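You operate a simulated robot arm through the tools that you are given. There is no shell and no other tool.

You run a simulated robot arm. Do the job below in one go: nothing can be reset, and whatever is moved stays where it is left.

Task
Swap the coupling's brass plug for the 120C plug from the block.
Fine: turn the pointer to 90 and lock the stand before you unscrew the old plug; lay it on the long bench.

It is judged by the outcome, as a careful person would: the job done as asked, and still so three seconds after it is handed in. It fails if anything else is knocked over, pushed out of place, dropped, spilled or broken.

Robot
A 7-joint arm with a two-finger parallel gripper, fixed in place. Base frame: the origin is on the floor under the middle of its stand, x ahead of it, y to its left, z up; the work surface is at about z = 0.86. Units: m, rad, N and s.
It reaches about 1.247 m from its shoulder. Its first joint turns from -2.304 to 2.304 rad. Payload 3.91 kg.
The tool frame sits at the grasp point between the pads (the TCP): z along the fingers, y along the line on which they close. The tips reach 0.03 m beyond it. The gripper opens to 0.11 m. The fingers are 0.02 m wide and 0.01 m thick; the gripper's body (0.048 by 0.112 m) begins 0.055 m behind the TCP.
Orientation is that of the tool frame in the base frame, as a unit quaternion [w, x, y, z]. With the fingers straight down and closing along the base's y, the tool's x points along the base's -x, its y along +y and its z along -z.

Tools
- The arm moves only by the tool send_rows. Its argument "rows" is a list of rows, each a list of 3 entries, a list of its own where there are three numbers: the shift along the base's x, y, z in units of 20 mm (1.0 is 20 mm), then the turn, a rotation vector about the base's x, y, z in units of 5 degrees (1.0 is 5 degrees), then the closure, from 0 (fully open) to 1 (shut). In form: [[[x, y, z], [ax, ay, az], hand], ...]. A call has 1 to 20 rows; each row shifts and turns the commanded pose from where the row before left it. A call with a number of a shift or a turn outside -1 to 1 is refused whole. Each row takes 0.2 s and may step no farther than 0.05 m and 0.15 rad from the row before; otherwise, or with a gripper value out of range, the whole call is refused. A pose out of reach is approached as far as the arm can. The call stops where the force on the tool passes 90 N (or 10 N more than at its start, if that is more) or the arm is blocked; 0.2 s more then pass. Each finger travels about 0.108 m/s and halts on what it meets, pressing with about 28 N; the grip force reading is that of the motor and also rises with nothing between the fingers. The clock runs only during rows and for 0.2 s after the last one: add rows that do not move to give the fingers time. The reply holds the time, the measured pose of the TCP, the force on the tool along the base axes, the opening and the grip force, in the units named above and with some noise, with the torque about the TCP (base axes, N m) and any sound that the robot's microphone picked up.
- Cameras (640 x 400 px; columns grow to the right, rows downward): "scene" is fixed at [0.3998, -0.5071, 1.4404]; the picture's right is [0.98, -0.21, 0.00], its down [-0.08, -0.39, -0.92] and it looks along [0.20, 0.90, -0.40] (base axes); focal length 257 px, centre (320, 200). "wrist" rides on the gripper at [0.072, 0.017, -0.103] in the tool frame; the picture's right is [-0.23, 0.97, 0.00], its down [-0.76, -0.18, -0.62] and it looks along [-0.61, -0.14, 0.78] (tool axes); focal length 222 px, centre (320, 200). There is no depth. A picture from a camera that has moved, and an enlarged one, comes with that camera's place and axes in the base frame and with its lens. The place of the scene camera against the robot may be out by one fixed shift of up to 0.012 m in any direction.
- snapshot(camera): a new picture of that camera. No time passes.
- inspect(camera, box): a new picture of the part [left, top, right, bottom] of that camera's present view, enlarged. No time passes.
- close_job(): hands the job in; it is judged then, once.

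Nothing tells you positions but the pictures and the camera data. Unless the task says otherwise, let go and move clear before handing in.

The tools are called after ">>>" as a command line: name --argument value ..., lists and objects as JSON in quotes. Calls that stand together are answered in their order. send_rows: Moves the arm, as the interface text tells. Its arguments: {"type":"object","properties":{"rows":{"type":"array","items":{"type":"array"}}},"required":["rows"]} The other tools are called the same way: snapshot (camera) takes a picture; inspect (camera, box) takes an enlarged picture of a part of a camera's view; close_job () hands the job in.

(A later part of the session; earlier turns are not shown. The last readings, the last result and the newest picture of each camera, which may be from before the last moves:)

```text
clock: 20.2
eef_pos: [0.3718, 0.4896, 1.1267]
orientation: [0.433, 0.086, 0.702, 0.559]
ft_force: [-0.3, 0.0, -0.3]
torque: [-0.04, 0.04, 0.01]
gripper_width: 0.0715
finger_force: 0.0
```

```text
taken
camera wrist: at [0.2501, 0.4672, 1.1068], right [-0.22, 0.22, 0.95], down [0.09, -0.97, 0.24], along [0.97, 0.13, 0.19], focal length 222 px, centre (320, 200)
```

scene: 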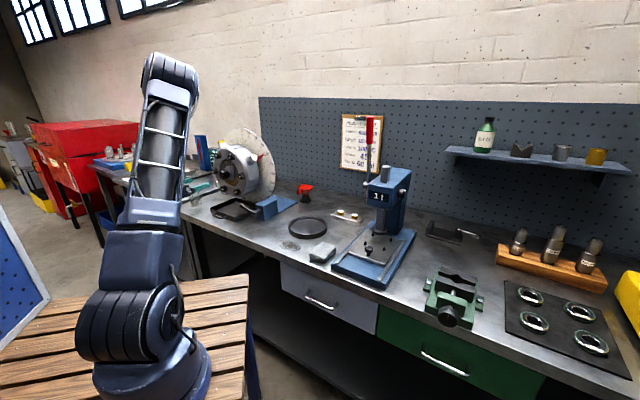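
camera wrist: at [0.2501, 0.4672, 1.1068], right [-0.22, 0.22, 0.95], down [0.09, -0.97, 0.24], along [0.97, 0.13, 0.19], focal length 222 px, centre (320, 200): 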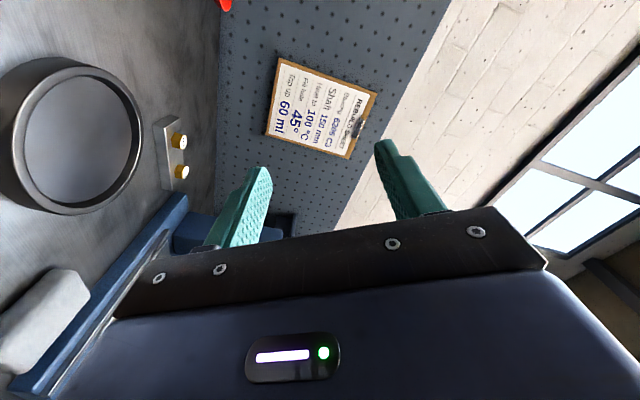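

I rolled the wrong way; the dial has gone out of view. I'll roll back the other way so that the camera looks left toward the dial.

>>> send_rows --rows '[[[-0.132, 0.132, 0.03], [-0.98, -0.98, 0], 0.35], [[-0.132, 0.132, 0.03], [-0.98, -0.98, 0], 0.35], [[-0.132, 0.132, 0.03], [-0.98, -0.98, 0], 0.35], [[-0.132, 0.132, 0.03], [-0.98, -0.98, 0], 0.35], [[-0.132, 0.132, 0.03], [-0.98, -0.98, 0], 0.35], [[-0.132, 0.132, 0.03], [-0.98, -0.98, 0], 0.35], [[-0.132, 0.132, 0.03], [-0.98, -0.98, 0], 0.35], [[-0.132, 0.132, 0.03], [-0.98, -0.98, 0], 0.35], [[-0.132, 0.132, 0.03], [-0.98, -0.98, 0], 0.35], [[-0.132, 0.132, 0.03], [-0.98, -0.98, 0], 0.35], [[-0.132, 0.132, 0.03], [-0.98, -0.98, 0], 0.35], [[-0.132, 0.132, 0.03], [-0.98, -0.98, 0], 0.35], [[-0.132, 0.132, 0.03], [-0.98, -0.98, 0], 0.35], [[-0.132, 0.132, 0.03], [-0.98, -0.98, 0], 0.35], [[-0.132, 0.132, 0.03], [-0.98, -0.98, 0], 0.35]]'

>>> snapshot --camera "wrist"

```text
clock: 23.4
eef_pos: [0.3336, 0.5296, 1.1356]
orientation: [0.707, -0.499, 0.501, -0.002]
ft_force: [0.3, 1.0, 0.0]
torque: [0.01, -0.02, -0.01]
gripper_width: 0.0716
finger_force: 0.1
```

```text
taken
camera wrist: at [0.2898, 0.4292, 1.0745], right [-0.6, 0.6, -0.53], down [-0.73, -0.15, 0.66], along [0.32, 0.79, 0.53], focal length 222 px, centre (320, 200)
```

wrist: 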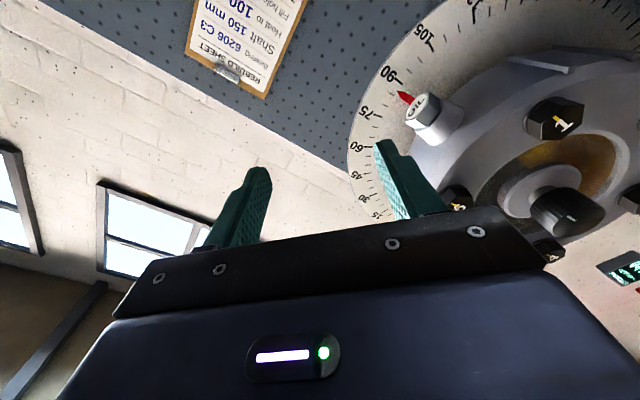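

>>> inspect --camera "wrist" --box '[355, 60, 435, 120]'

>>> inspect --camera "wrist" --box '[340, 0, 640, 230]'

```text
6.67 times, centred on (395, 90) of wrist
camera zoom: at [0.2898, 0.4292, 1.0745], right [-0.6, 0.6, -0.53], down [-0.73, -0.15, 0.66], along [0.32, 0.79, 0.53], focal length 1481 px, centre (-180, 933)
```

zoom: 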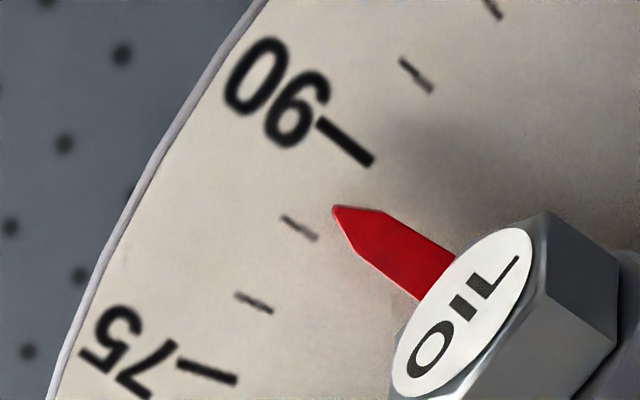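

```text
1.74 times, centred on (490, 115) of wrist
camera zoom: at [0.2898, 0.4292, 1.0745], right [-0.6, 0.6, -0.53], down [-0.73, -0.15, 0.66], along [0.32, 0.79, 0.53], focal length 386 px, centre (24, 348)
```

zoom: 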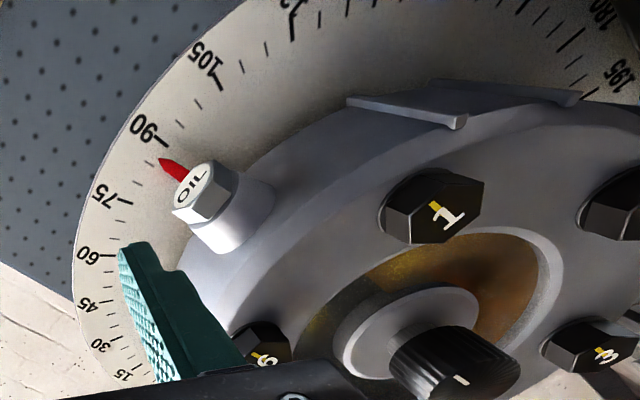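

The straight reading is about 86.9, so I need about 3.1° more. I'll return to the knob with the earlier alignment.

>>> send_rows --rows '[[[-0.71, 0.71, -0.265], [0.53, 0.53, 0], 0.35], [[-0.71, 0.71, -0.265], [0.53, 0.53, 0], 0.35], [[-0.71, 0.71, -0.265], [0.53, 0.53, 0], 0.35], [[-0.71, 0.71, -0.265], [0.53, 0.53, 0], 0.35], [[-0.71, 0.71, -0.265], [0.53, 0.53, 0], 0.35], [[-0.71, 0.71, -0.265], [0.53, 0.53, 0], 0.35], [[-0.71, 0.71, -0.265], [0.53, 0.53, 0], 0.35], [[-0.71, 0.71, -0.265], [0.53, 0.53, 0], 0.35], [[-0.71, 0.71, -0.265], [0.53, 0.53, 0], 0.35], [[-0.71, 0.71, -0.265], [0.53, 0.53, 0], 0.35], [[-0.71, 0.71, -0.265], [0.53, 0.53, 0], 0.35], [[-0.71, 0.71, -0.265], [0.53, 0.53, 0], 0.35], [[0, 0, 0], [0, 0, 0], 0.35]]'

>>> snapshot --camera "wrist"

```text
clock: 26.2
eef_pos: [0.1643, 0.699, 1.0729]
orientation: [0.653, -0.269, 0.654, 0.27]
ft_force: [0.0, 0.3, 0.7]
torque: [0.0, -0.01, 0.0]
gripper_width: 0.0714
finger_force: 0.2
```

```text
taken
camera wrist: at [0.0798, 0.6387, 1.0013], right [-0.69, 0.69, 0.23], down [-0.31, -0.57, 0.76], along [0.65, 0.45, 0.61], focal length 222 px, centre (320, 200)
```

wrist: 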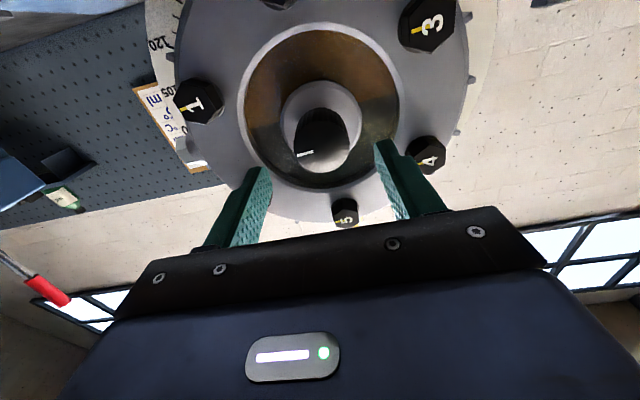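

The knob is lined up again. I'll advance, grip, and turn 3.1° more.

>>> send_rows --rows '[[[0.479, 0.563, -0.01], [0, 0, 0], 0.35], [[0.521, 0.521, -0.01], [0, 0, 0], 0.35], [[0.521, 0.521, -0.01], [0, 0, 0], 0.35], [[0.521, 0.521, -0.01], [0, 0, 0], 0.35], [[0, 0, 0], [0, 0, 0], 0.5], [[0, 0, 0], [0, 0, 0], 0.7], [[0, 0, 0], [0, 0, 0], 1], [[0, 0, 0], [0, 0, 0], 1]]'

```text
clock: 28.0
eef_pos: [0.2054, 0.742, 1.0729]
orientation: [0.652, -0.271, 0.654, 0.271]
ft_force: [-9.0, -9.9, -0.2]
torque: [-0.15, 0.19, -0.76]
gripper_width: 0.0419
finger_force: 44.6
```

>>> send_rows --rows '[[[0, 0, 0], [0.22, 0.22, 0], 1], [[0, 0, 0], [0.22, 0.22, 0], 1], [[0, 0, 0], [0, 0, 0], 1]]'

>>> inspect --camera "scene" --box '[270, 150, 310, 190]'

```text
clock: 28.8
eef_pos: [0.2044, 0.7421, 1.0732]
orientation: [0.645, -0.252, 0.661, 0.288]
ft_force: [-0.4, -20.4, 3.1]
torque: [-0.28, 0.21, 1.1]
gripper_width: 0.0417
finger_force: 45.2
```

```text
10.00 times, centred on (290, 170) of scene
camera zoom: at [0.3998, -0.5071, 1.4404], right [0.98, -0.21, 0.0], down [-0.08, -0.39, -0.92], along [0.2, 0.9, -0.4], focal length 2573 px, centre (620, 500)
```

zoom: 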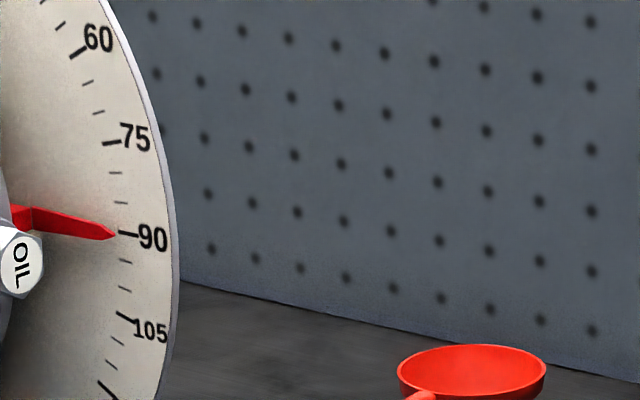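

The tip is now right at the 90 mark. I'll release, back off, and move the camera to check the reading and look at the lock lever.

>>> send_rows --rows '[[[0, 0, 0], [0, 0, 0], 0.35], [[0, 0, 0], [0, 0, 0], 0.35], [[-0.5, -0.5, 0], [0, 0, 0], 0.35], [[-0.5, -0.5, 0], [0, 0, 0], 0.35], [[-0.5, -0.5, 0], [0, 0, 0], 0.35], [[-0.5, -0.5, 0], [0, 0, 0], 0.35], [[-0.5, -0.5, 0], [0, 0, 0], 0.35]]'

>>> inspect --camera "scene" --box '[270, 150, 310, 190]'

>>> inspect --camera "scene" --box '[220, 180, 310, 235]'

```text
clock: 30.4
eef_pos: [0.1544, 0.6922, 1.0723]
orientation: [0.645, -0.253, 0.661, 0.288]
ft_force: [0.1, -0.4, 0.0]
torque: [0.01, 0.02, 0.02]
gripper_width: 0.0716
finger_force: 0.1
```

```text
10.00 times, centred on (290, 170) of scene
camera zoom: at [0.3998, -0.5071, 1.4404], right [0.98, -0.21, 0.0], down [-0.08, -0.39, -0.92], along [0.2, 0.9, -0.4], focal length 2573 px, centre (620, 500)
```

zoom: 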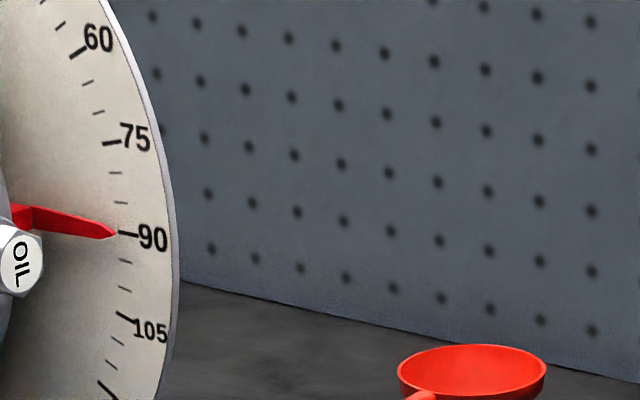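

```text
7.11 times, centred on (265, 208) of scene
camera zoom: at [0.3998, -0.5071, 1.4404], right [0.98, -0.21, 0.0], down [-0.08, -0.39, -0.92], along [0.2, 0.9, -0.4], focal length 1829 px, centre (711, 147)
```

zoom: 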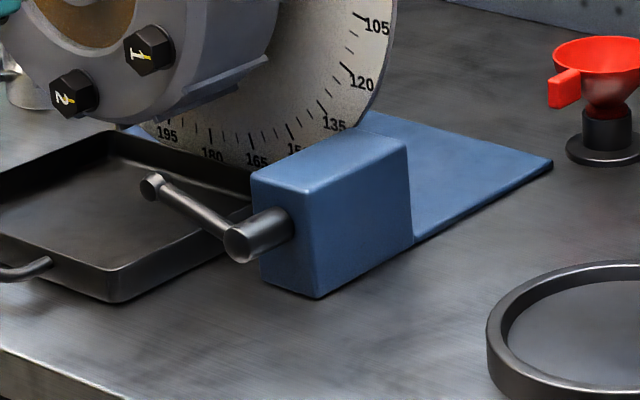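

The pointer holds at 90. Next is the lock lever: its pivot is at about z = 0.906, and its arm points left and up about 27°. I'll roll the gripper to match the arm and move in front of it, well short of contact, to look.

>>> send_rows --rows '[[[0.268, -0.498, -0.55], [-0.778, -0.778, 0], 0.35], [[0.268, -0.498, -0.55], [-0.778, -0.778, 0], 0.35], [[0.268, -0.498, -0.55], [-0.778, -0.778, 0], 0.35], [[0.268, -0.498, -0.55], [-0.778, -0.778, 0], 0.35], [[0.268, -0.498, -0.55], [-0.778, -0.778, 0], 0.35], [[0.268, -0.498, -0.55], [-0.778, -0.778, 0], 0.35], [[0.268, -0.498, -0.55], [-0.778, -0.778, 0], 0.35], [[0.268, -0.498, -0.55], [-0.778, -0.778, 0], 0.35], [[0.268, -0.498, -0.55], [-0.778, -0.778, 0], 0.35], [[0.268, -0.498, -0.55], [-0.778, -0.778, 0], 0.35], [[0.268, -0.498, -0.55], [-0.778, -0.778, 0], 0.35], [[0.268, -0.498, -0.4], [-0.778, -0.778, 0], 0.35]]'

>>> snapshot --camera "wrist"

>>> snapshot --camera "scene"

```text
clock: 33.0
eef_pos: [0.2178, 0.5724, 0.9423]
orientation: [0.698, -0.571, 0.416, -0.111]
ft_force: [0.3, 0.0, -0.1]
torque: [-0.01, -0.02, 0.0]
gripper_width: 0.0718
finger_force: 0.1
```

```text
taken
camera wrist: at [0.1863, 0.4594, 0.8961], right [-0.46, 0.46, -0.76], down [-0.86, -0.02, 0.51], along [0.22, 0.89, 0.4], focal length 222 px, centre (320, 200)
```

wrist: 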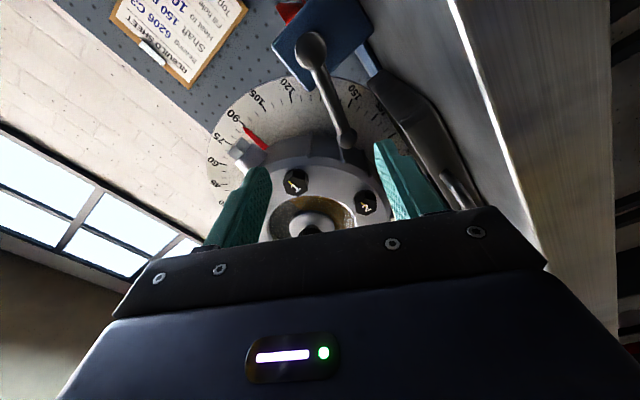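

```text
taken
```

scene: 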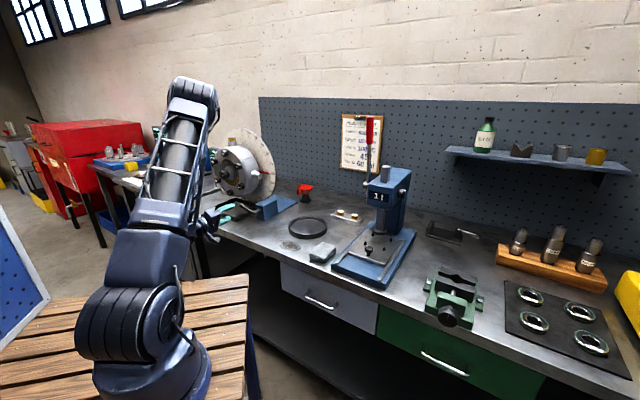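

A clear view of the lever: pivot on the blue block, arm with a ball end, and the dial behind reading 90. I'll zoom in for the lever's geometry.

>>> inspect --camera "wrist" --box '[260, 0, 420, 160]'

>>> inspect --camera "scene" --box '[190, 170, 310, 240]'

```text
2.50 times, centred on (340, 80) of wrist
camera zoom: at [0.1863, 0.4594, 0.8961], right [-0.46, 0.46, -0.76], down [-0.86, -0.02, 0.51], along [0.22, 0.89, 0.4], focal length 555 px, centre (270, 500)
```

zoom: 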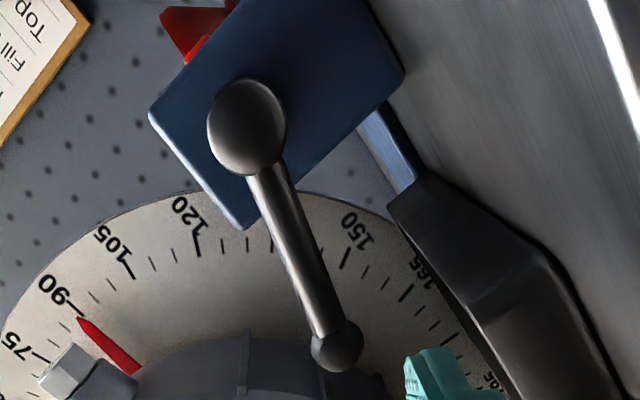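

```text
5.33 times, centred on (250, 205) of scene
camera zoom: at [0.3998, -0.5071, 1.4404], right [0.98, -0.21, 0.0], down [-0.08, -0.39, -0.92], along [0.2, 0.9, -0.4], focal length 1372 px, centre (693, 173)
```

zoom: 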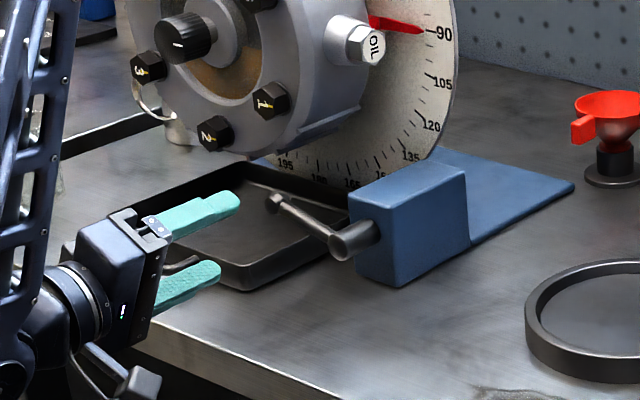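

The lever's arm runs from the pivot (l −0.201, z 0.911) to the ball (l −0.281, z 0.933), about 15° above horizontal, 83 mm long. I'll tilt the gripper down 20° for bench clearance and narrow the fingers so that they can cage the arm loosely.

>>> send_rows --rows '[[[0, 0, 0.1], [-0.566, -0.566, 0], 0.5], [[0, 0, 0.1], [-0.566, -0.566, 0], 0.65], [[0, 0, 0], [-0.566, -0.566, 0], 0.764], [[0, 0, 0], [-0.707, 0.707, 0], 0.764], [[0, 0, 0], [-0.707, 0.707, 0], 0.764], [[0, 0, 0], [-0.707, 0.707, 0], 0.764], [[0, 0, 0], [-0.707, 0.707, 0], 0.764], [[0, 0, 0], [0, 0, 0], 0.764]]'

>>> snapshot --camera "wrist"

>>> inspect --camera "scene" --box '[190, 170, 310, 240]'

```text
clock: 34.8
eef_pos: [0.2195, 0.5729, 0.9475]
orientation: [-0.554, 0.709, -0.411, 0.148]
ft_force: [0.4, 0.6, -0.2]
torque: [0.0, 0.01, -0.03]
gripper_width: 0.0261
finger_force: 0.1
```

```text
taken
camera wrist: at [0.1891, 0.4497, 0.951], right [-0.55, 0.12, -0.83], down [-0.81, 0.16, 0.56], along [0.2, 0.98, 0.01], focal length 222 px, centre (320, 200)
```

wrist: 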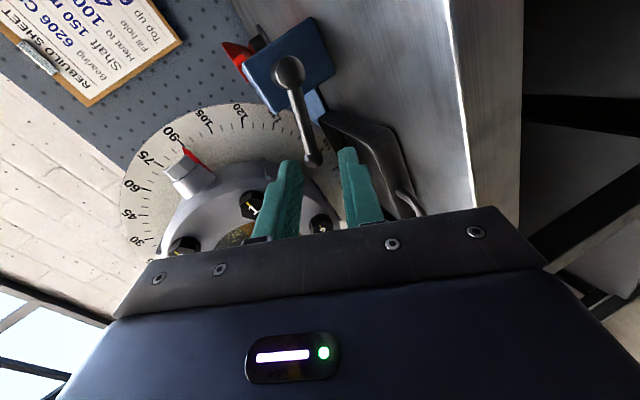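

```text
5.33 times, centred on (250, 205) of scene
camera zoom: at [0.3998, -0.5071, 1.4404], right [0.98, -0.21, 0.0], down [-0.08, -0.39, -0.92], along [0.2, 0.9, -0.4], focal length 1372 px, centre (693, 173)
```

zoom: 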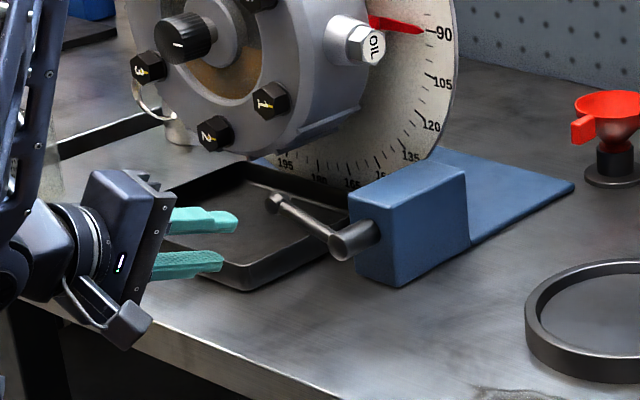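

The geometry agrees across views. I'll advance so that the arm passes between the fingertips.

>>> send_rows --rows '[[[0.408, 0.464, -0.09], [0, 0, 0], 0.764], [[0.408, 0.464, -0.09], [0, 0, 0], 0.764], [[0.408, 0.464, -0.09], [0, 0, 0], 0.764], [[0.408, 0.464, -0.09], [0, 0, 0], 0.764], [[0.408, 0.464, -0.09], [0, 0, 0], 0.764]]'

>>> snapshot --camera "wrist"

>>> inspect --camera "scene" --box '[190, 170, 310, 240]'

```text
clock: 36.0
eef_pos: [0.2597, 0.6191, 0.9378]
orientation: [-0.554, 0.708, -0.411, 0.149]
ft_force: [0.4, 0.7, -0.6]
torque: [-0.01, -0.02, -0.02]
gripper_width: 0.0263
finger_force: 0.1
```

```text
taken
camera wrist: at [0.23, 0.4961, 0.9419], right [-0.55, 0.12, -0.83], down [-0.81, 0.16, 0.56], along [0.2, 0.98, 0.01], focal length 222 px, centre (320, 200)
```

wrist: 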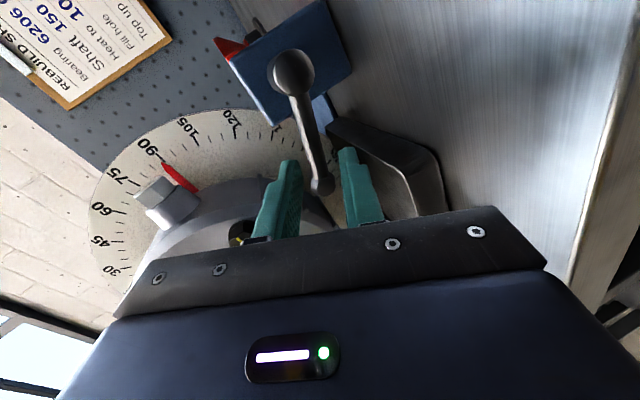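

```text
5.33 times, centred on (250, 205) of scene
camera zoom: at [0.3998, -0.5071, 1.4404], right [0.98, -0.21, 0.0], down [-0.08, -0.39, -0.92], along [0.2, 0.9, -0.4], focal length 1372 px, centre (693, 173)
```

zoom: 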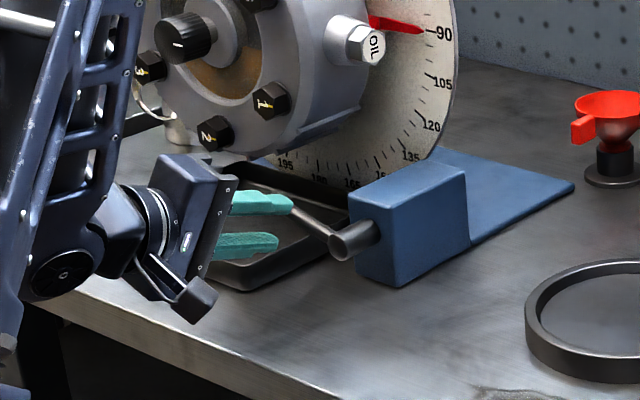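

The arm will pass between the fingertips. I'll advance the remaining distance.

>>> send_rows --rows '[[[0.408, 0.464, -0.09], [0, 0, 0], 0.764], [[0.408, 0.464, -0.09], [0, 0, 0], 0.764], [[0.408, 0.464, -0.09], [0, 0, 0], 0.764], [[0, 0, 0], [0, 0, 0], 0.764]]'

>>> snapshot --camera "wrist"

>>> inspect --camera "scene" --box '[190, 170, 310, 240]'

```text
clock: 37.0
eef_pos: [0.2867, 0.6468, 0.9342]
orientation: [-0.554, 0.709, -0.411, 0.148]
ft_force: [-0.1, 0.0, -0.5]
torque: [0.01, 0.01, 0.04]
gripper_width: 0.0262
finger_force: 0.0
```

```text
taken
camera wrist: at [0.2552, 0.5246, 0.9375], right [-0.55, 0.12, -0.83], down [-0.81, 0.16, 0.56], along [0.2, 0.98, 0.01], focal length 222 px, centre (320, 200)
```

wrist: 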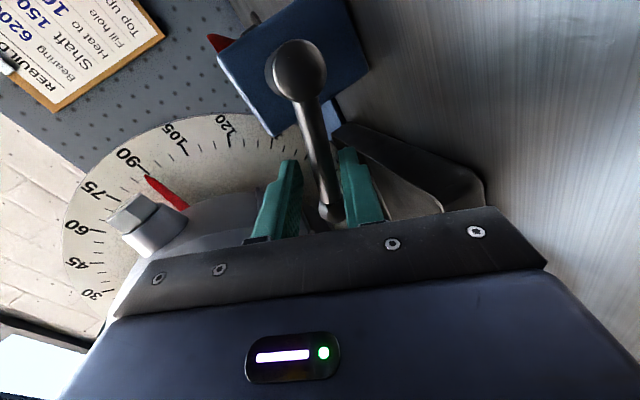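

```text
5.33 times, centred on (250, 205) of scene
camera zoom: at [0.3998, -0.5071, 1.4404], right [0.98, -0.21, 0.0], down [-0.08, -0.39, -0.92], along [0.2, 0.9, -0.4], focal length 1372 px, centre (693, 173)
```

zoom: 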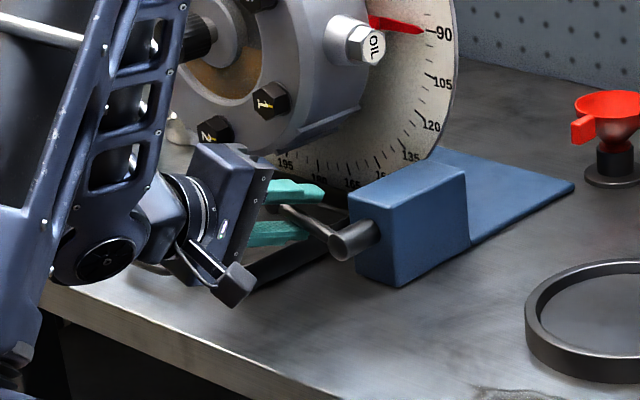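

The arm is caged between the fingers. I'll narrow slightly and rotate the lever clockwise about its pivot by 15° as a test, watching the force.

>>> send_rows --rows '[[[0, 0, 0], [0, 0, 0], 0.83], [[0.071, -0.071, 0.225], [0.707, 0.707, 0], 0.83], [[0.085, -0.085, 0.22], [0.707, 0.707, 0], 0.83], [[0.0955, -0.0955, 0.21], [0.707, 0.707, 0], 0.83], [[0, 0, 0], [0, 0, 0], 0.83]]'

>>> snapshot --camera "wrist"

>>> inspect --camera "scene" --box '[190, 170, 310, 240]'

```text
clock: 38.2
eef_pos: [0.2897, 0.6416, 0.9457]
orientation: [-0.577, 0.665, -0.472, 0.044]
ft_force: [-1.0, -0.9, -3.4]
torque: [-0.03, 0.01, 0.06]
gripper_width: 0.0207
finger_force: 1.6
```

```text
taken
camera wrist: at [0.2582, 0.5205, 0.9328], right [-0.69, 0.26, -0.68], down [-0.69, 0.04, 0.72], along [0.22, 0.96, 0.15], focal length 222 px, centre (320, 200)
```

wrist: 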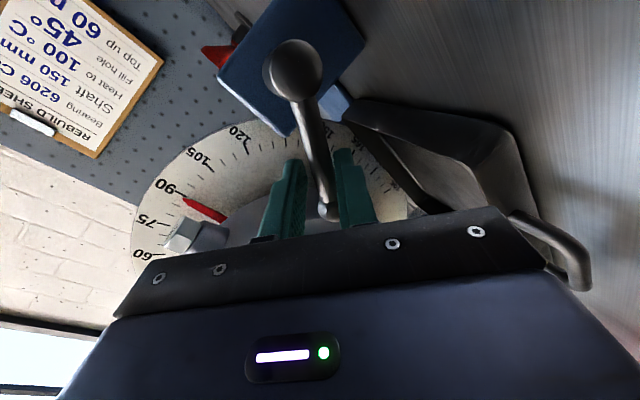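

```text
5.33 times, centred on (250, 205) of scene
camera zoom: at [0.3998, -0.5071, 1.4404], right [0.98, -0.21, 0.0], down [-0.08, -0.39, -0.92], along [0.2, 0.9, -0.4], focal length 1372 px, centre (693, 173)
```

zoom: 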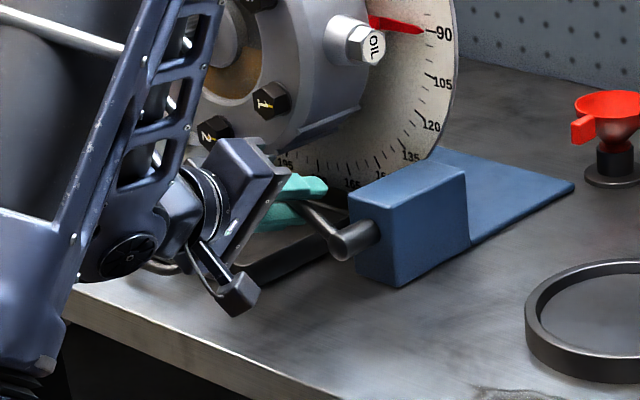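

The lever moves freely clockwise. I'll continue another 30°.

>>> send_rows --rows '[[[0.11, -0.11, 0.195], [0.707, 0.707, 0], 0.83], [[0.12, -0.12, 0.18], [0.707, 0.707, 0], 0.83], [[0.134, -0.134, 0.165], [0.707, 0.707, 0], 0.83], [[0.141, -0.141, 0.145], [0.707, 0.707, 0], 0.83], [[0.1485, -0.1485, 0.13], [0.707, 0.707, 0], 0.83], [[0.159, -0.159, 0.115], [0.707, 0.707, 0], 0.83]]'

>>> snapshot --camera "wrist"

>>> inspect --camera "scene" --box '[190, 150, 310, 240]'

```text
clock: 39.6
eef_pos: [0.3064, 0.6249, 0.9647]
orientation: [0.592, -0.545, 0.57, 0.166]
ft_force: [-1.1, 0.6, 1.2]
torque: [-0.01, 0.01, 0.01]
gripper_width: 0.0186
finger_force: 0.1
```

```text
taken
camera wrist: at [0.2637, 0.5145, 0.9212], right [-0.86, 0.44, -0.25], down [-0.39, -0.26, 0.88], along [0.32, 0.86, 0.39], focal length 222 px, centre (320, 200)
```

wrist: 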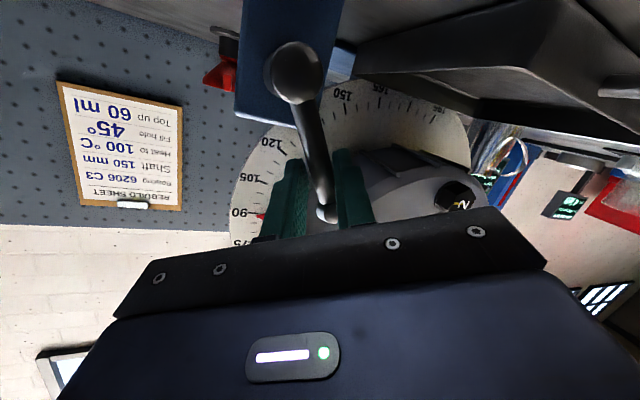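

```text
4.44 times, centred on (250, 195) of scene
camera zoom: at [0.3998, -0.5071, 1.4404], right [0.98, -0.21, 0.0], down [-0.08, -0.39, -0.92], along [0.2, 0.9, -0.4], focal length 1143 px, centre (631, 222)
```

zoom: 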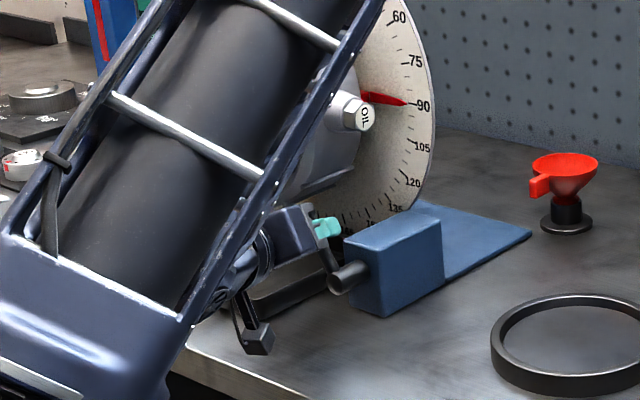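

The lever keeps following with negligible force, about 43° so far. I'll continue another 25°.

>>> send_rows --rows '[[[0.163, -0.163, 0.09], [0.707, 0.707, 0], 0.83], [[0.17, -0.17, 0.07], [0.707, 0.707, 0], 0.83], [[0.173, -0.173, 0.05], [0.707, 0.707, 0], 0.83], [[0.173, -0.173, 0.03], [0.707, 0.707, 0], 0.83], [[0.177, -0.177, 0.005], [0.707, 0.707, 0], 0.83]]'

>>> snapshot --camera "wrist"

>>> snapshot --camera "scene"

```text
clock: 41.0
eef_pos: [0.3426, 0.6065, 0.9753]
orientation: [0.581, -0.405, 0.625, 0.327]
ft_force: [-44.3, 19.6, -2.8]
torque: [-0.12, 0.65, 0.23]
gripper_width: 0.0433
finger_force: 23.8
stopped in row 5: the arm was blocked; the commanded pose is now the measured one
```

```text
taken
camera wrist: at [0.2801, 0.5135, 0.9142], right [-0.86, 0.48, 0.17], down [-0.13, -0.53, 0.84], along [0.48, 0.7, 0.52], focal length 222 px, centre (320, 200)
```

wrist: 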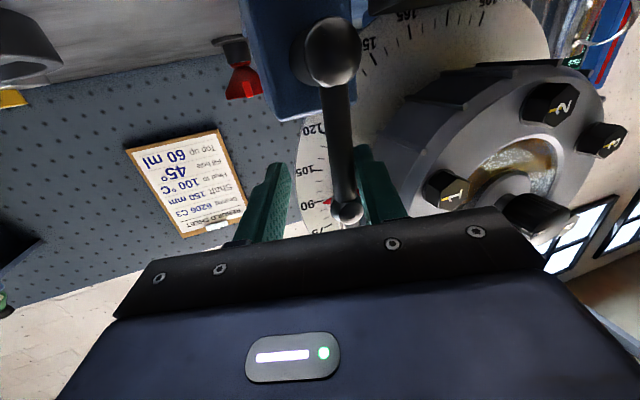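

```text
taken
```

scene: 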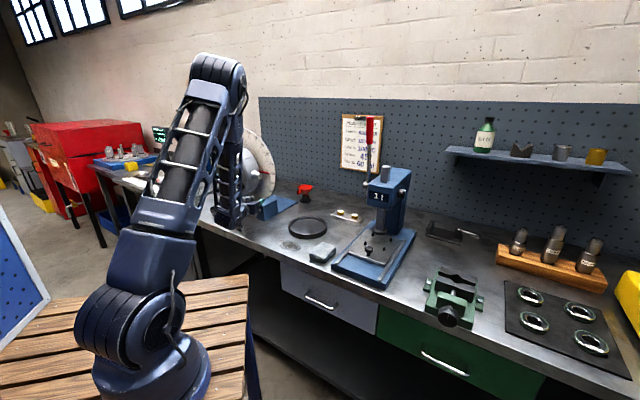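

The lever has reached a stop exactly vertical, about 75° from where it began; this is likely the locked position. I'll open the fingers and retreat along the tool axis without dragging the lever.

>>> send_rows --rows '[[[0, 0, 0], [0, 0, 0], 0.5], [[0, 0, 0], [0, 0, 0], 0.45], [[0, 0, 0], [0, 0, 0], 0.45], [[-0.346, -0.66, 0.08], [0, 0, 0], 0.45], [[-0.346, -0.66, 0.08], [0, 0, 0], 0.45], [[-0.346, -0.66, 0.08], [0, 0, 0], 0.45], [[-0.346, -0.66, 0.08], [0, 0, 0], 0.45], [[-0.346, -0.66, 0.08], [0, 0, 0], 0.45]]'

>>> snapshot --camera "wrist"

>>> inspect --camera "scene" --box '[210, 130, 310, 240]'

```text
clock: 42.8
eef_pos: [0.3142, 0.5386, 0.9827]
orientation: [0.584, -0.402, 0.628, 0.322]
ft_force: [-0.4, 1.1, 0.6]
torque: [-0.01, 0.04, -0.03]
gripper_width: 0.0606
finger_force: 0.1
```

```text
taken
camera wrist: at [0.2516, 0.4461, 0.9221], right [-0.86, 0.49, 0.16], down [-0.14, -0.53, 0.84], along [0.49, 0.69, 0.53], focal length 222 px, centre (320, 200)
```

wrist: 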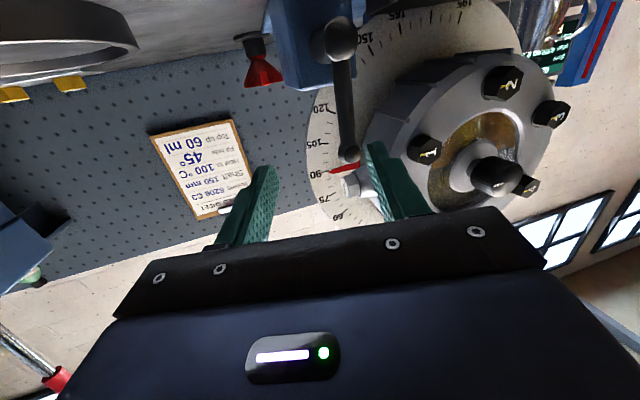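

```text
3.64 times, centred on (260, 185) of scene
camera zoom: at [0.3998, -0.5071, 1.4404], right [0.98, -0.21, 0.0], down [-0.08, -0.39, -0.92], along [0.2, 0.9, -0.4], focal length 936 px, centre (538, 254)
```

zoom: 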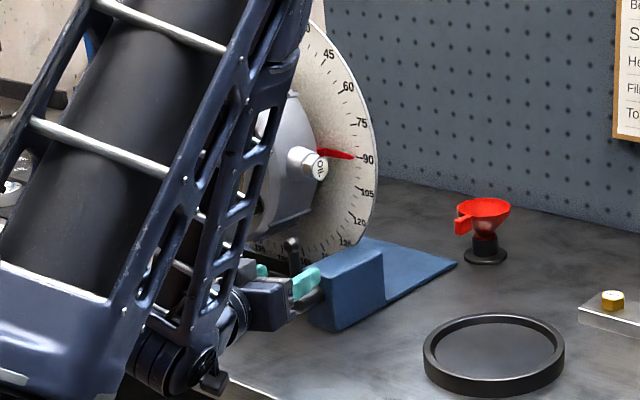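

The lever stays vertical on its own and the pointer still reads 90. I'll check the lock by going back to the knob and giving it a small gentle turn.

>>> send_rows --rows '[[[-0.5, -0.3, 0.45], [0.37, -0.04, -0.83], 0.35], [[-0.827, 0.735, 0.45], [0.37, -0.04, -0.83], 0.35], [[-0.827, 0.735, 0.45], [0.37, -0.04, -0.83], 0.35], [[-0.827, 0.735, 0.45], [0.37, -0.04, -0.83], 0.35], [[-0.827, 0.735, 0.45], [0, 0, 0], 0.35], [[-0.827, 0.735, 0.45], [0, 0, 0], 0.35], [[-0.827, 0.735, 0.45], [0, 0, 0], 0.35], [[-0.827, 0.735, 0.45], [0, 0, 0], 0.35], [[-0.827, 0.735, 0.45], [0, 0, 0], 0.35], [[-0.827, 0.735, 0.45], [0, 0, 0], 0.35], [[0, 0, 0], [0, 0, 0], 0.35]]'

>>> snapshot --camera "wrist"

```text
clock: 45.2
eef_pos: [0.1562, 0.6619, 1.0703]
orientation: [0.653, -0.27, 0.653, 0.272]
ft_force: [0.1, 0.5, -0.4]
torque: [-0.02, 0.02, -0.01]
gripper_width: 0.0714
finger_force: 0.0
```

```text
taken
camera wrist: at [0.0717, 0.6017, 1.0003], right [-0.69, 0.69, 0.23], down [-0.31, -0.57, 0.76], along [0.65, 0.45, 0.61], focal length 222 px, centre (320, 200)
```

wrist: 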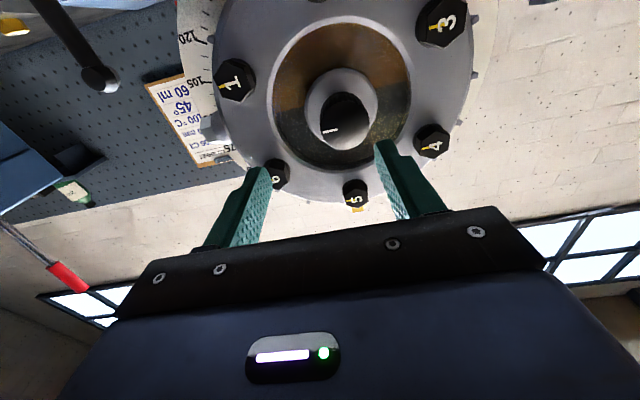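

The knob is slightly left of my line. I'll correct, advance, and grip.

>>> send_rows --rows '[[[-0.775, 0.775, 0.12], [0, 0, 0], 0.35], [[0, 0, 0], [0, 0, 0], 0.35], [[0.536, 0.536, 0], [0, 0, 0], 0.35], [[0.536, 0.536, 0], [0, 0, 0], 0.35], [[0.536, 0.536, 0], [0, 0, 0], 0.35], [[0.536, 0.536, 0], [0, 0, 0], 0.35], [[0.536, 0.536, 0], [0, 0, 0], 0.35], [[0.536, 0.536, 0], [0, 0, 0], 0.35], [[0, 0, 0], [0, 0, 0], 0.35], [[0, 0, 0], [0, 0, 0], 0.5], [[0, 0, 0], [0, 0, 0], 0.7], [[0, 0, 0], [0, 0, 0], 1], [[0, 0, 0], [0, 0, 0], 1]]'

>>> inspect --camera "scene" --box '[270, 150, 310, 190]'

```text
clock: 48.0
eef_pos: [0.2058, 0.7421, 1.0749]
orientation: [0.653, -0.27, 0.653, 0.272]
ft_force: [-3.0, -34.4, 1.2]
torque: [-0.08, -0.21, -1.4]
gripper_width: 0.0417
finger_force: 45.4
```

```text
10.00 times, centred on (290, 170) of scene
camera zoom: at [0.3998, -0.5071, 1.4404], right [0.98, -0.21, 0.0], down [-0.08, -0.39, -0.92], along [0.2, 0.9, -0.4], focal length 2573 px, centre (620, 500)
```

zoom: 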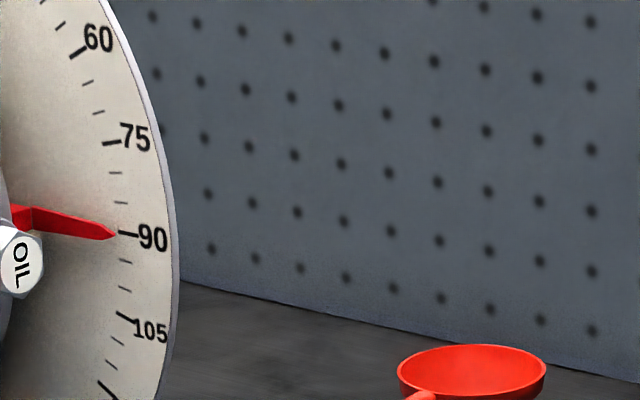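

Gripped; the pointer is still at 90. I'll try a 3° twist and compare the torque and the pointer.

>>> send_rows --rows '[[[0, 0, 0], [0.21, 0.21, 0], 1], [[0, 0, 0], [0.21, 0.21, 0], 1], [[0, 0, 0], [0, 0, 0], 1]]'

>>> inspect --camera "scene" --box '[270, 150, 310, 190]'

```text
clock: 48.8
eef_pos: [0.2046, 0.7424, 1.0773]
orientation: [0.646, -0.253, 0.659, 0.291]
ft_force: [-0.7, -33.2, 11.2]
torque: [0.06, -0.9, -1.07]
gripper_width: 0.0419
finger_force: 45.5
```

```text
10.00 times, centred on (290, 170) of scene
camera zoom: at [0.3998, -0.5071, 1.4404], right [0.98, -0.21, 0.0], down [-0.08, -0.39, -0.92], along [0.2, 0.9, -0.4], focal length 2573 px, centre (620, 500)
```

zoom: 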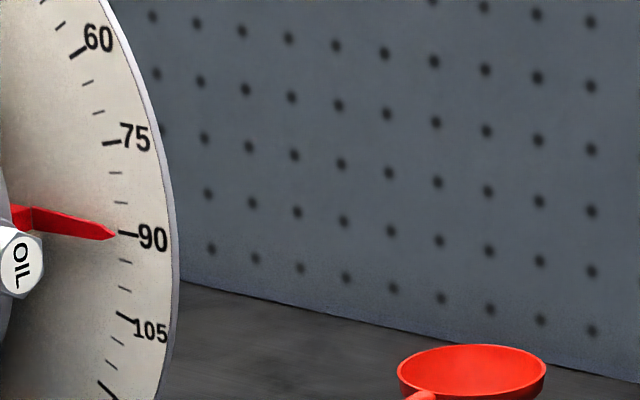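

The pointer did not move while the gripper slipped on the knob, so the stand is locked at 90. I'll untwist, release and back away, then raise and point the gripper down over the brass plug.

>>> send_rows --rows '[[[0, 0, 0], [-0.21, -0.21, 0], 1], [[0, 0, 0], [-0.21, -0.21, 0], 1], [[0, 0, 0], [0, 0, 0], 0.4], [[0, 0, 0], [0, 0, 0], 0.35], [[0, 0, 0], [0, 0, 0], 0.35], [[-0.6, -0.6, 0], [0, 0, 0], 0.35], [[-0.6, -0.6, 0], [0, 0, 0], 0.35], [[-0.6, -0.6, 0], [0, 0, 0], 0.35], [[-0.6, -0.6, 0], [0, 0, 0], 0.35], [[-0.6, -0.6, 0], [0, 0, 0], 0.35], [[-0.6, -0.6, 0], [0, 0, 0], 0.35]]'

>>> inspect --camera "scene" --box '[190, 110, 310, 220]'

```text
clock: 51.2
eef_pos: [0.1329, 0.6715, 1.074]
orientation: [0.653, -0.271, 0.653, 0.272]
ft_force: [0.3, 0.0, -0.3]
torque: [-0.03, 0.0, 0.01]
gripper_width: 0.0716
finger_force: 0.0
```

```text
3.64 times, centred on (250, 165) of scene
camera zoom: at [0.3998, -0.5071, 1.4404], right [0.98, -0.21, 0.0], down [-0.08, -0.39, -0.92], along [0.2, 0.9, -0.4], focal length 936 px, centre (574, 327)
```

zoom: 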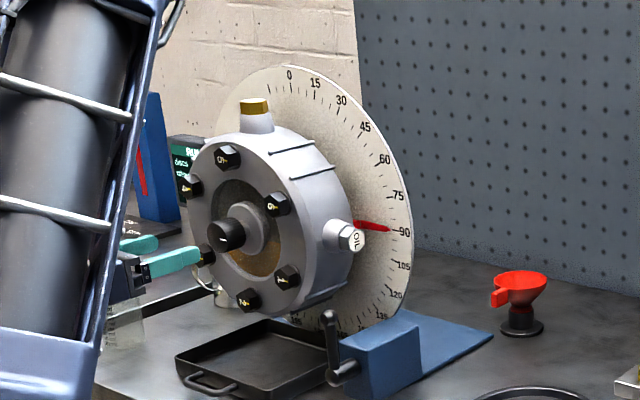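

The brass plug now stands vertical on top of the coupling. I'll raise the gripper and pitch it to point straight down.

>>> send_rows --rows '[[[0, 0, 1], [0, 0, 0], 0.35], [[0, 0, 1], [-0.979, 0.979, 0], 0.35], [[0, 0, 1], [-0.979, 0.979, 0], 0.35], [[0, 0, 1], [-0.979, 0.979, 0], 0.35], [[0, 0, 1], [-0.979, 0.979, 0], 0.35], [[0, 0, 1], [-0.979, 0.979, 0], 0.35], [[0, 0, 1], [-0.979, 0.979, 0], 0.35], [[0, 0, 1], [-0.979, 0.979, 0], 0.35], [[0, 0, 1], [-0.979, 0.979, 0], 0.35], [[0, 0, 1], [-0.979, 0.979, 0], 0.35], [[0, 0, 1], [-0.979, 0.979, 0], 0.35], [[0, 0, 1], [-0.979, 0.979, 0], 0.35], [[0, 0, 1], [-0.979, 0.979, 0], 0.35], [[0, 0, 1], [-0.979, 0.979, 0], 0.35], [[0.5, 0.5, 1], [0, 0, 0], 0.35], [[0.5, 0.5, 1], [0, 0, 0], 0.35], [[0.5, 0.5, 0.5], [0, 0, 0], 0.35], [[0.5, 0.5, 0], [0, 0, 0], 0.35], [[0.5, 0.5, 0], [0, 0, 0], 0.35], [[0.5, 0.5, 0], [0, 0, 0], 0.35]]'

>>> snapshot --camera "wrist"

>>> snapshot --camera "scene"

```text
clock: 55.4
eef_pos: [0.1932, 0.7323, 1.4043]
orientation: [0.001, -0.382, 0.924, 0.003]
ft_force: [-0.4, 0.6, -0.2]
torque: [0.06, 0.03, 0.01]
gripper_width: 0.0714
finger_force: 0.1
```

```text
taken
camera wrist: at [0.1305, 0.6927, 1.5091], right [-0.53, 0.85, 0.0], down [0.66, 0.41, 0.62], along [0.53, 0.33, -0.78], focal length 222 px, centre (320, 200)
```

wrist: 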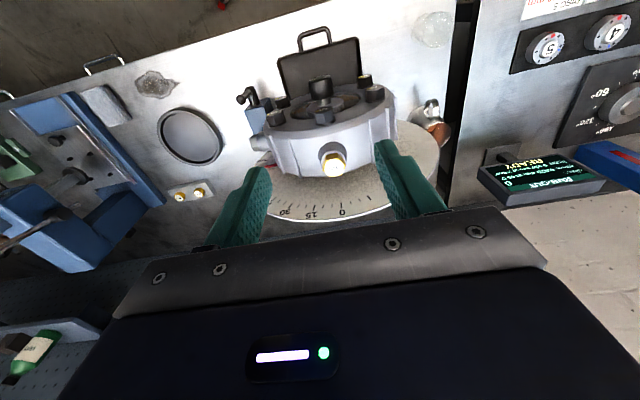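

```text
taken
```

scene: 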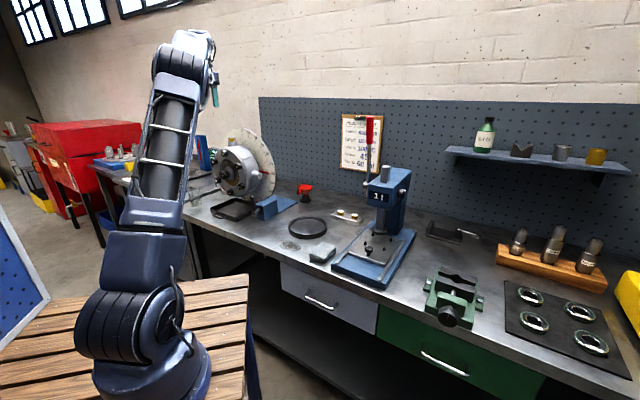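

The plug's top face is visible from above. I'll zoom in to get its position and hex orientation.

>>> inspect --camera "wrist" --box '[300, 140, 370, 190]'

>>> inspect --camera "wrist" --box '[160, 170, 220, 215]'

>>> inspect --camera "scene" --box '[205, 115, 285, 170]'

```text
8.00 times, centred on (335, 165) of wrist
camera zoom: at [0.1305, 0.6927, 1.5091], right [-0.53, 0.85, 0.0], down [0.66, 0.41, 0.62], along [0.53, 0.33, -0.78], focal length 1777 px, centre (200, 480)
```

zoom: 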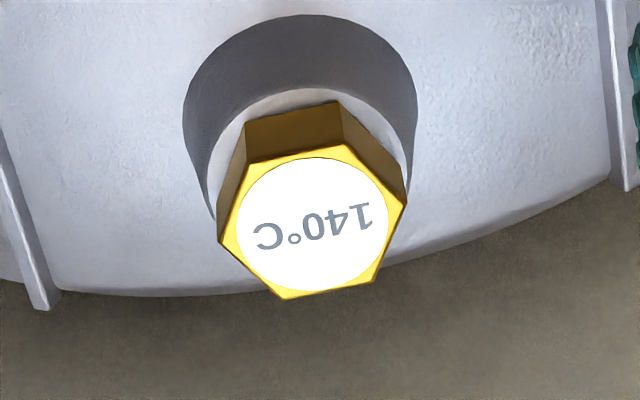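

```text
8.89 times, centred on (190, 192) of wrist
camera zoom: at [0.1305, 0.6927, 1.5091], right [-0.53, 0.85, 0.0], down [0.66, 0.41, 0.62], along [0.53, 0.33, -0.78], focal length 1974 px, centre (1476, 267)
```

zoom: 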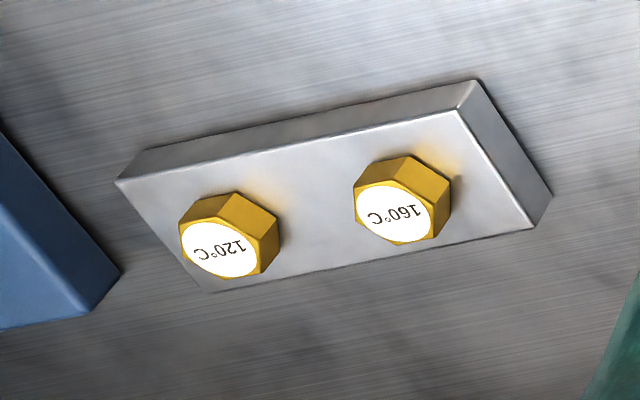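

```text
7.27 times, centred on (245, 142) of scene
camera zoom: at [0.3998, -0.5071, 1.4404], right [0.98, -0.21, 0.0], down [-0.08, -0.39, -0.92], along [0.2, 0.9, -0.4], focal length 1871 px, centre (866, 618)
```

zoom: 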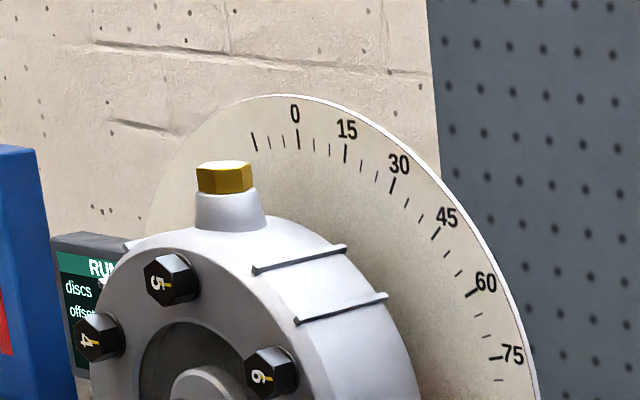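

The plug's top is at about (s 0.744, l −0.380, z 1.233), hex about 29 mm across flats, with corners pointing sideways along the bench. Before gripping, I'll test how far the wrist can turn, rotating −90° in the air.

>>> send_rows --rows '[[[0, 0, 0], [0, 0, -1], 0.35], [[0, 0, 0], [0, 0, -1], 0.35], [[0, 0, 0], [0, 0, -1], 0.35], [[0, 0, 0], [0, 0, -1], 0.35], [[0, 0, 0], [0, 0, -1], 0.35], [[0, 0, 0], [0, 0, -1], 0.35], [[0, 0, 0], [0, 0, -1], 0.35], [[0, 0, 0], [0, 0, -1], 0.35], [[0, 0, 0], [0, 0, -1], 0.35], [[0, 0, 0], [0, 0, -1], 0.35], [[0, 0, 0], [0, 0, -1], 0.35], [[0, 0, 0], [0, 0, -1], 0.35], [[0, 0, 0], [0, 0, -1], 0.35], [[0, 0, 0], [0, 0, -1], 0.35], [[0, 0, 0], [0, 0, -1], 0.35], [[0, 0, 0], [0, 0, -1], 0.35], [[0, 0, 0], [0, 0, -1], 0.35], [[0, 0, 0], [0, 0, -1], 0.35]]'

>>> snapshot --camera "wrist"

```text
clock: 59.2
eef_pos: [0.1921, 0.7311, 1.405]
orientation: [0.003, 0.384, 0.923, 0.001]
ft_force: [-0.2, 0.4, 0.1]
torque: [-0.02, 0.01, 0.02]
gripper_width: 0.0714
finger_force: 0.1
```

```text
taken
camera wrist: at [0.1542, 0.7944, 1.5092], right [0.85, 0.53, 0.0], down [0.41, -0.67, 0.62], along [0.33, -0.53, -0.78], focal length 222 px, centre (320, 200)
```

wrist: 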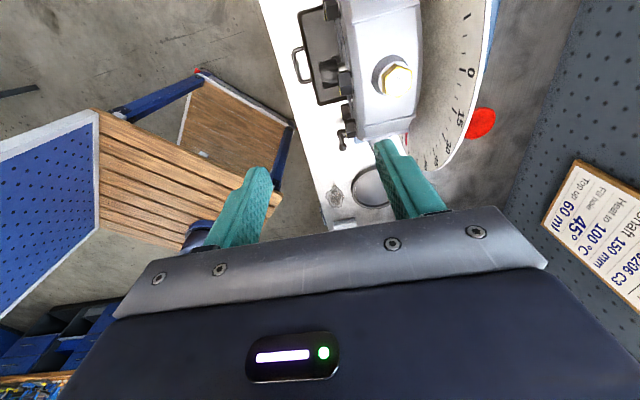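

>>> send_rows --rows '[[[0, 0, 0], [0, 0, -1], 0.35], [[0, 0, 0], [0, 0, -1], 0.35], [[0, 0, 0], [0, 0, -1], 0.35], [[0, 0, 0], [0, 0, -1], 0.35], [[0, 0, 0], [0, 0, -1], 0.35], [[0, 0, 0], [0, 0, -1], 0.35], [[0, 0, 0], [0, 0, -1], 0.35], [[0, 0, 0], [0, 0, -1], 0.35], [[0, 0, 0], [0, 0, -1], 0.35], [[0, 0, 0], [0, 0, -1], 0.35], [[0, 0, 0], [0, 0, -1], 0.35], [[0, 0, 0], [0, 0, -1], 0.35]]'

```text
clock: 61.8
eef_pos: [0.1936, 0.7326, 1.4059]
orientation: [0.001, 0.794, 0.608, -0.001]
ft_force: [0.2, -0.4, 0.5]
torque: [0.09, 0.06, 0.02]
gripper_width: 0.0717
finger_force: 0.1
```

The wrist reaches −150° easily, where the fingers line up with a pair of hex flats. I'll move over the plug, still 65 mm above it, and check alignment.

>>> send_rows --rows '[[[0.8, 0.78, -0.4], [0, 0, 0], 0.545], [[0.8, 0.78, -0.8], [0, 0, 0], 0.545], [[0.8, 0.78, -0.8], [0, 0, 0], 0.545], [[0.8, 0.78, -0.8], [0, 0, 0], 0.545], [[0, 0, -0.9], [0, 0, 0], 0.545], [[0, 0, 0], [0, 0, 0], 0.545]]'

>>> snapshot --camera "wrist"

>>> inspect --camera "scene" --box '[195, 90, 295, 180]'

```text
clock: 63.2
eef_pos: [0.2562, 0.7937, 1.3312]
orientation: [0.002, 0.793, 0.609, 0.0]
ft_force: [0.2, 0.2, 0.8]
torque: [0.02, -0.02, 0.04]
gripper_width: 0.0501
finger_force: 0.0
```

```text
taken
camera wrist: at [0.291, 0.86, 1.435], right [0.88, -0.47, 0.0], down [-0.37, -0.69, 0.62], along [-0.29, -0.55, -0.78], focal length 222 px, centre (320, 200)
```

wrist: 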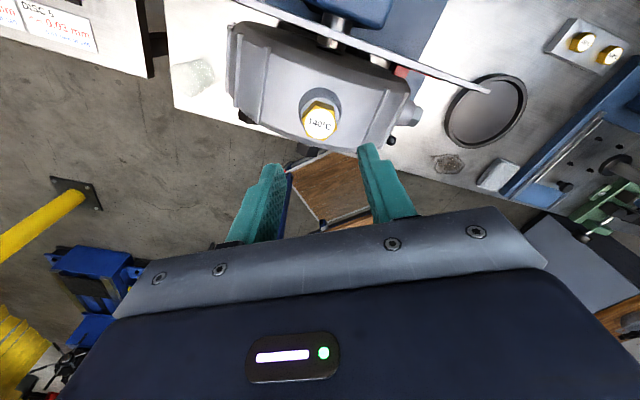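

```text
4.44 times, centred on (245, 135) of scene
camera zoom: at [0.3998, -0.5071, 1.4404], right [0.98, -0.21, 0.0], down [-0.08, -0.39, -0.92], along [0.2, 0.9, -0.4], focal length 1143 px, centre (653, 489)
```

zoom: 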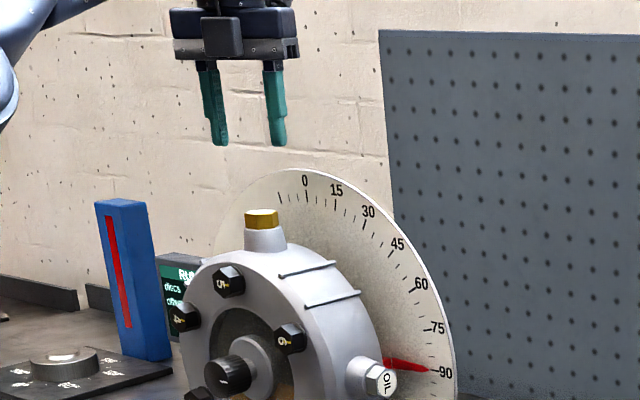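

>>> inspect --camera "wrist" --box '[285, 90, 355, 140]'

```text
8.00 times, centred on (320, 115) of wrist
camera zoom: at [0.291, 0.86, 1.435], right [0.88, -0.47, 0.0], down [-0.37, -0.69, 0.62], along [-0.29, -0.55, -0.78], focal length 1777 px, centre (320, 880)
```

zoom: 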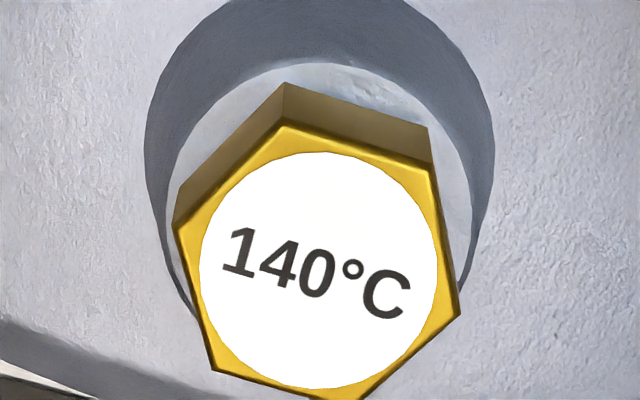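

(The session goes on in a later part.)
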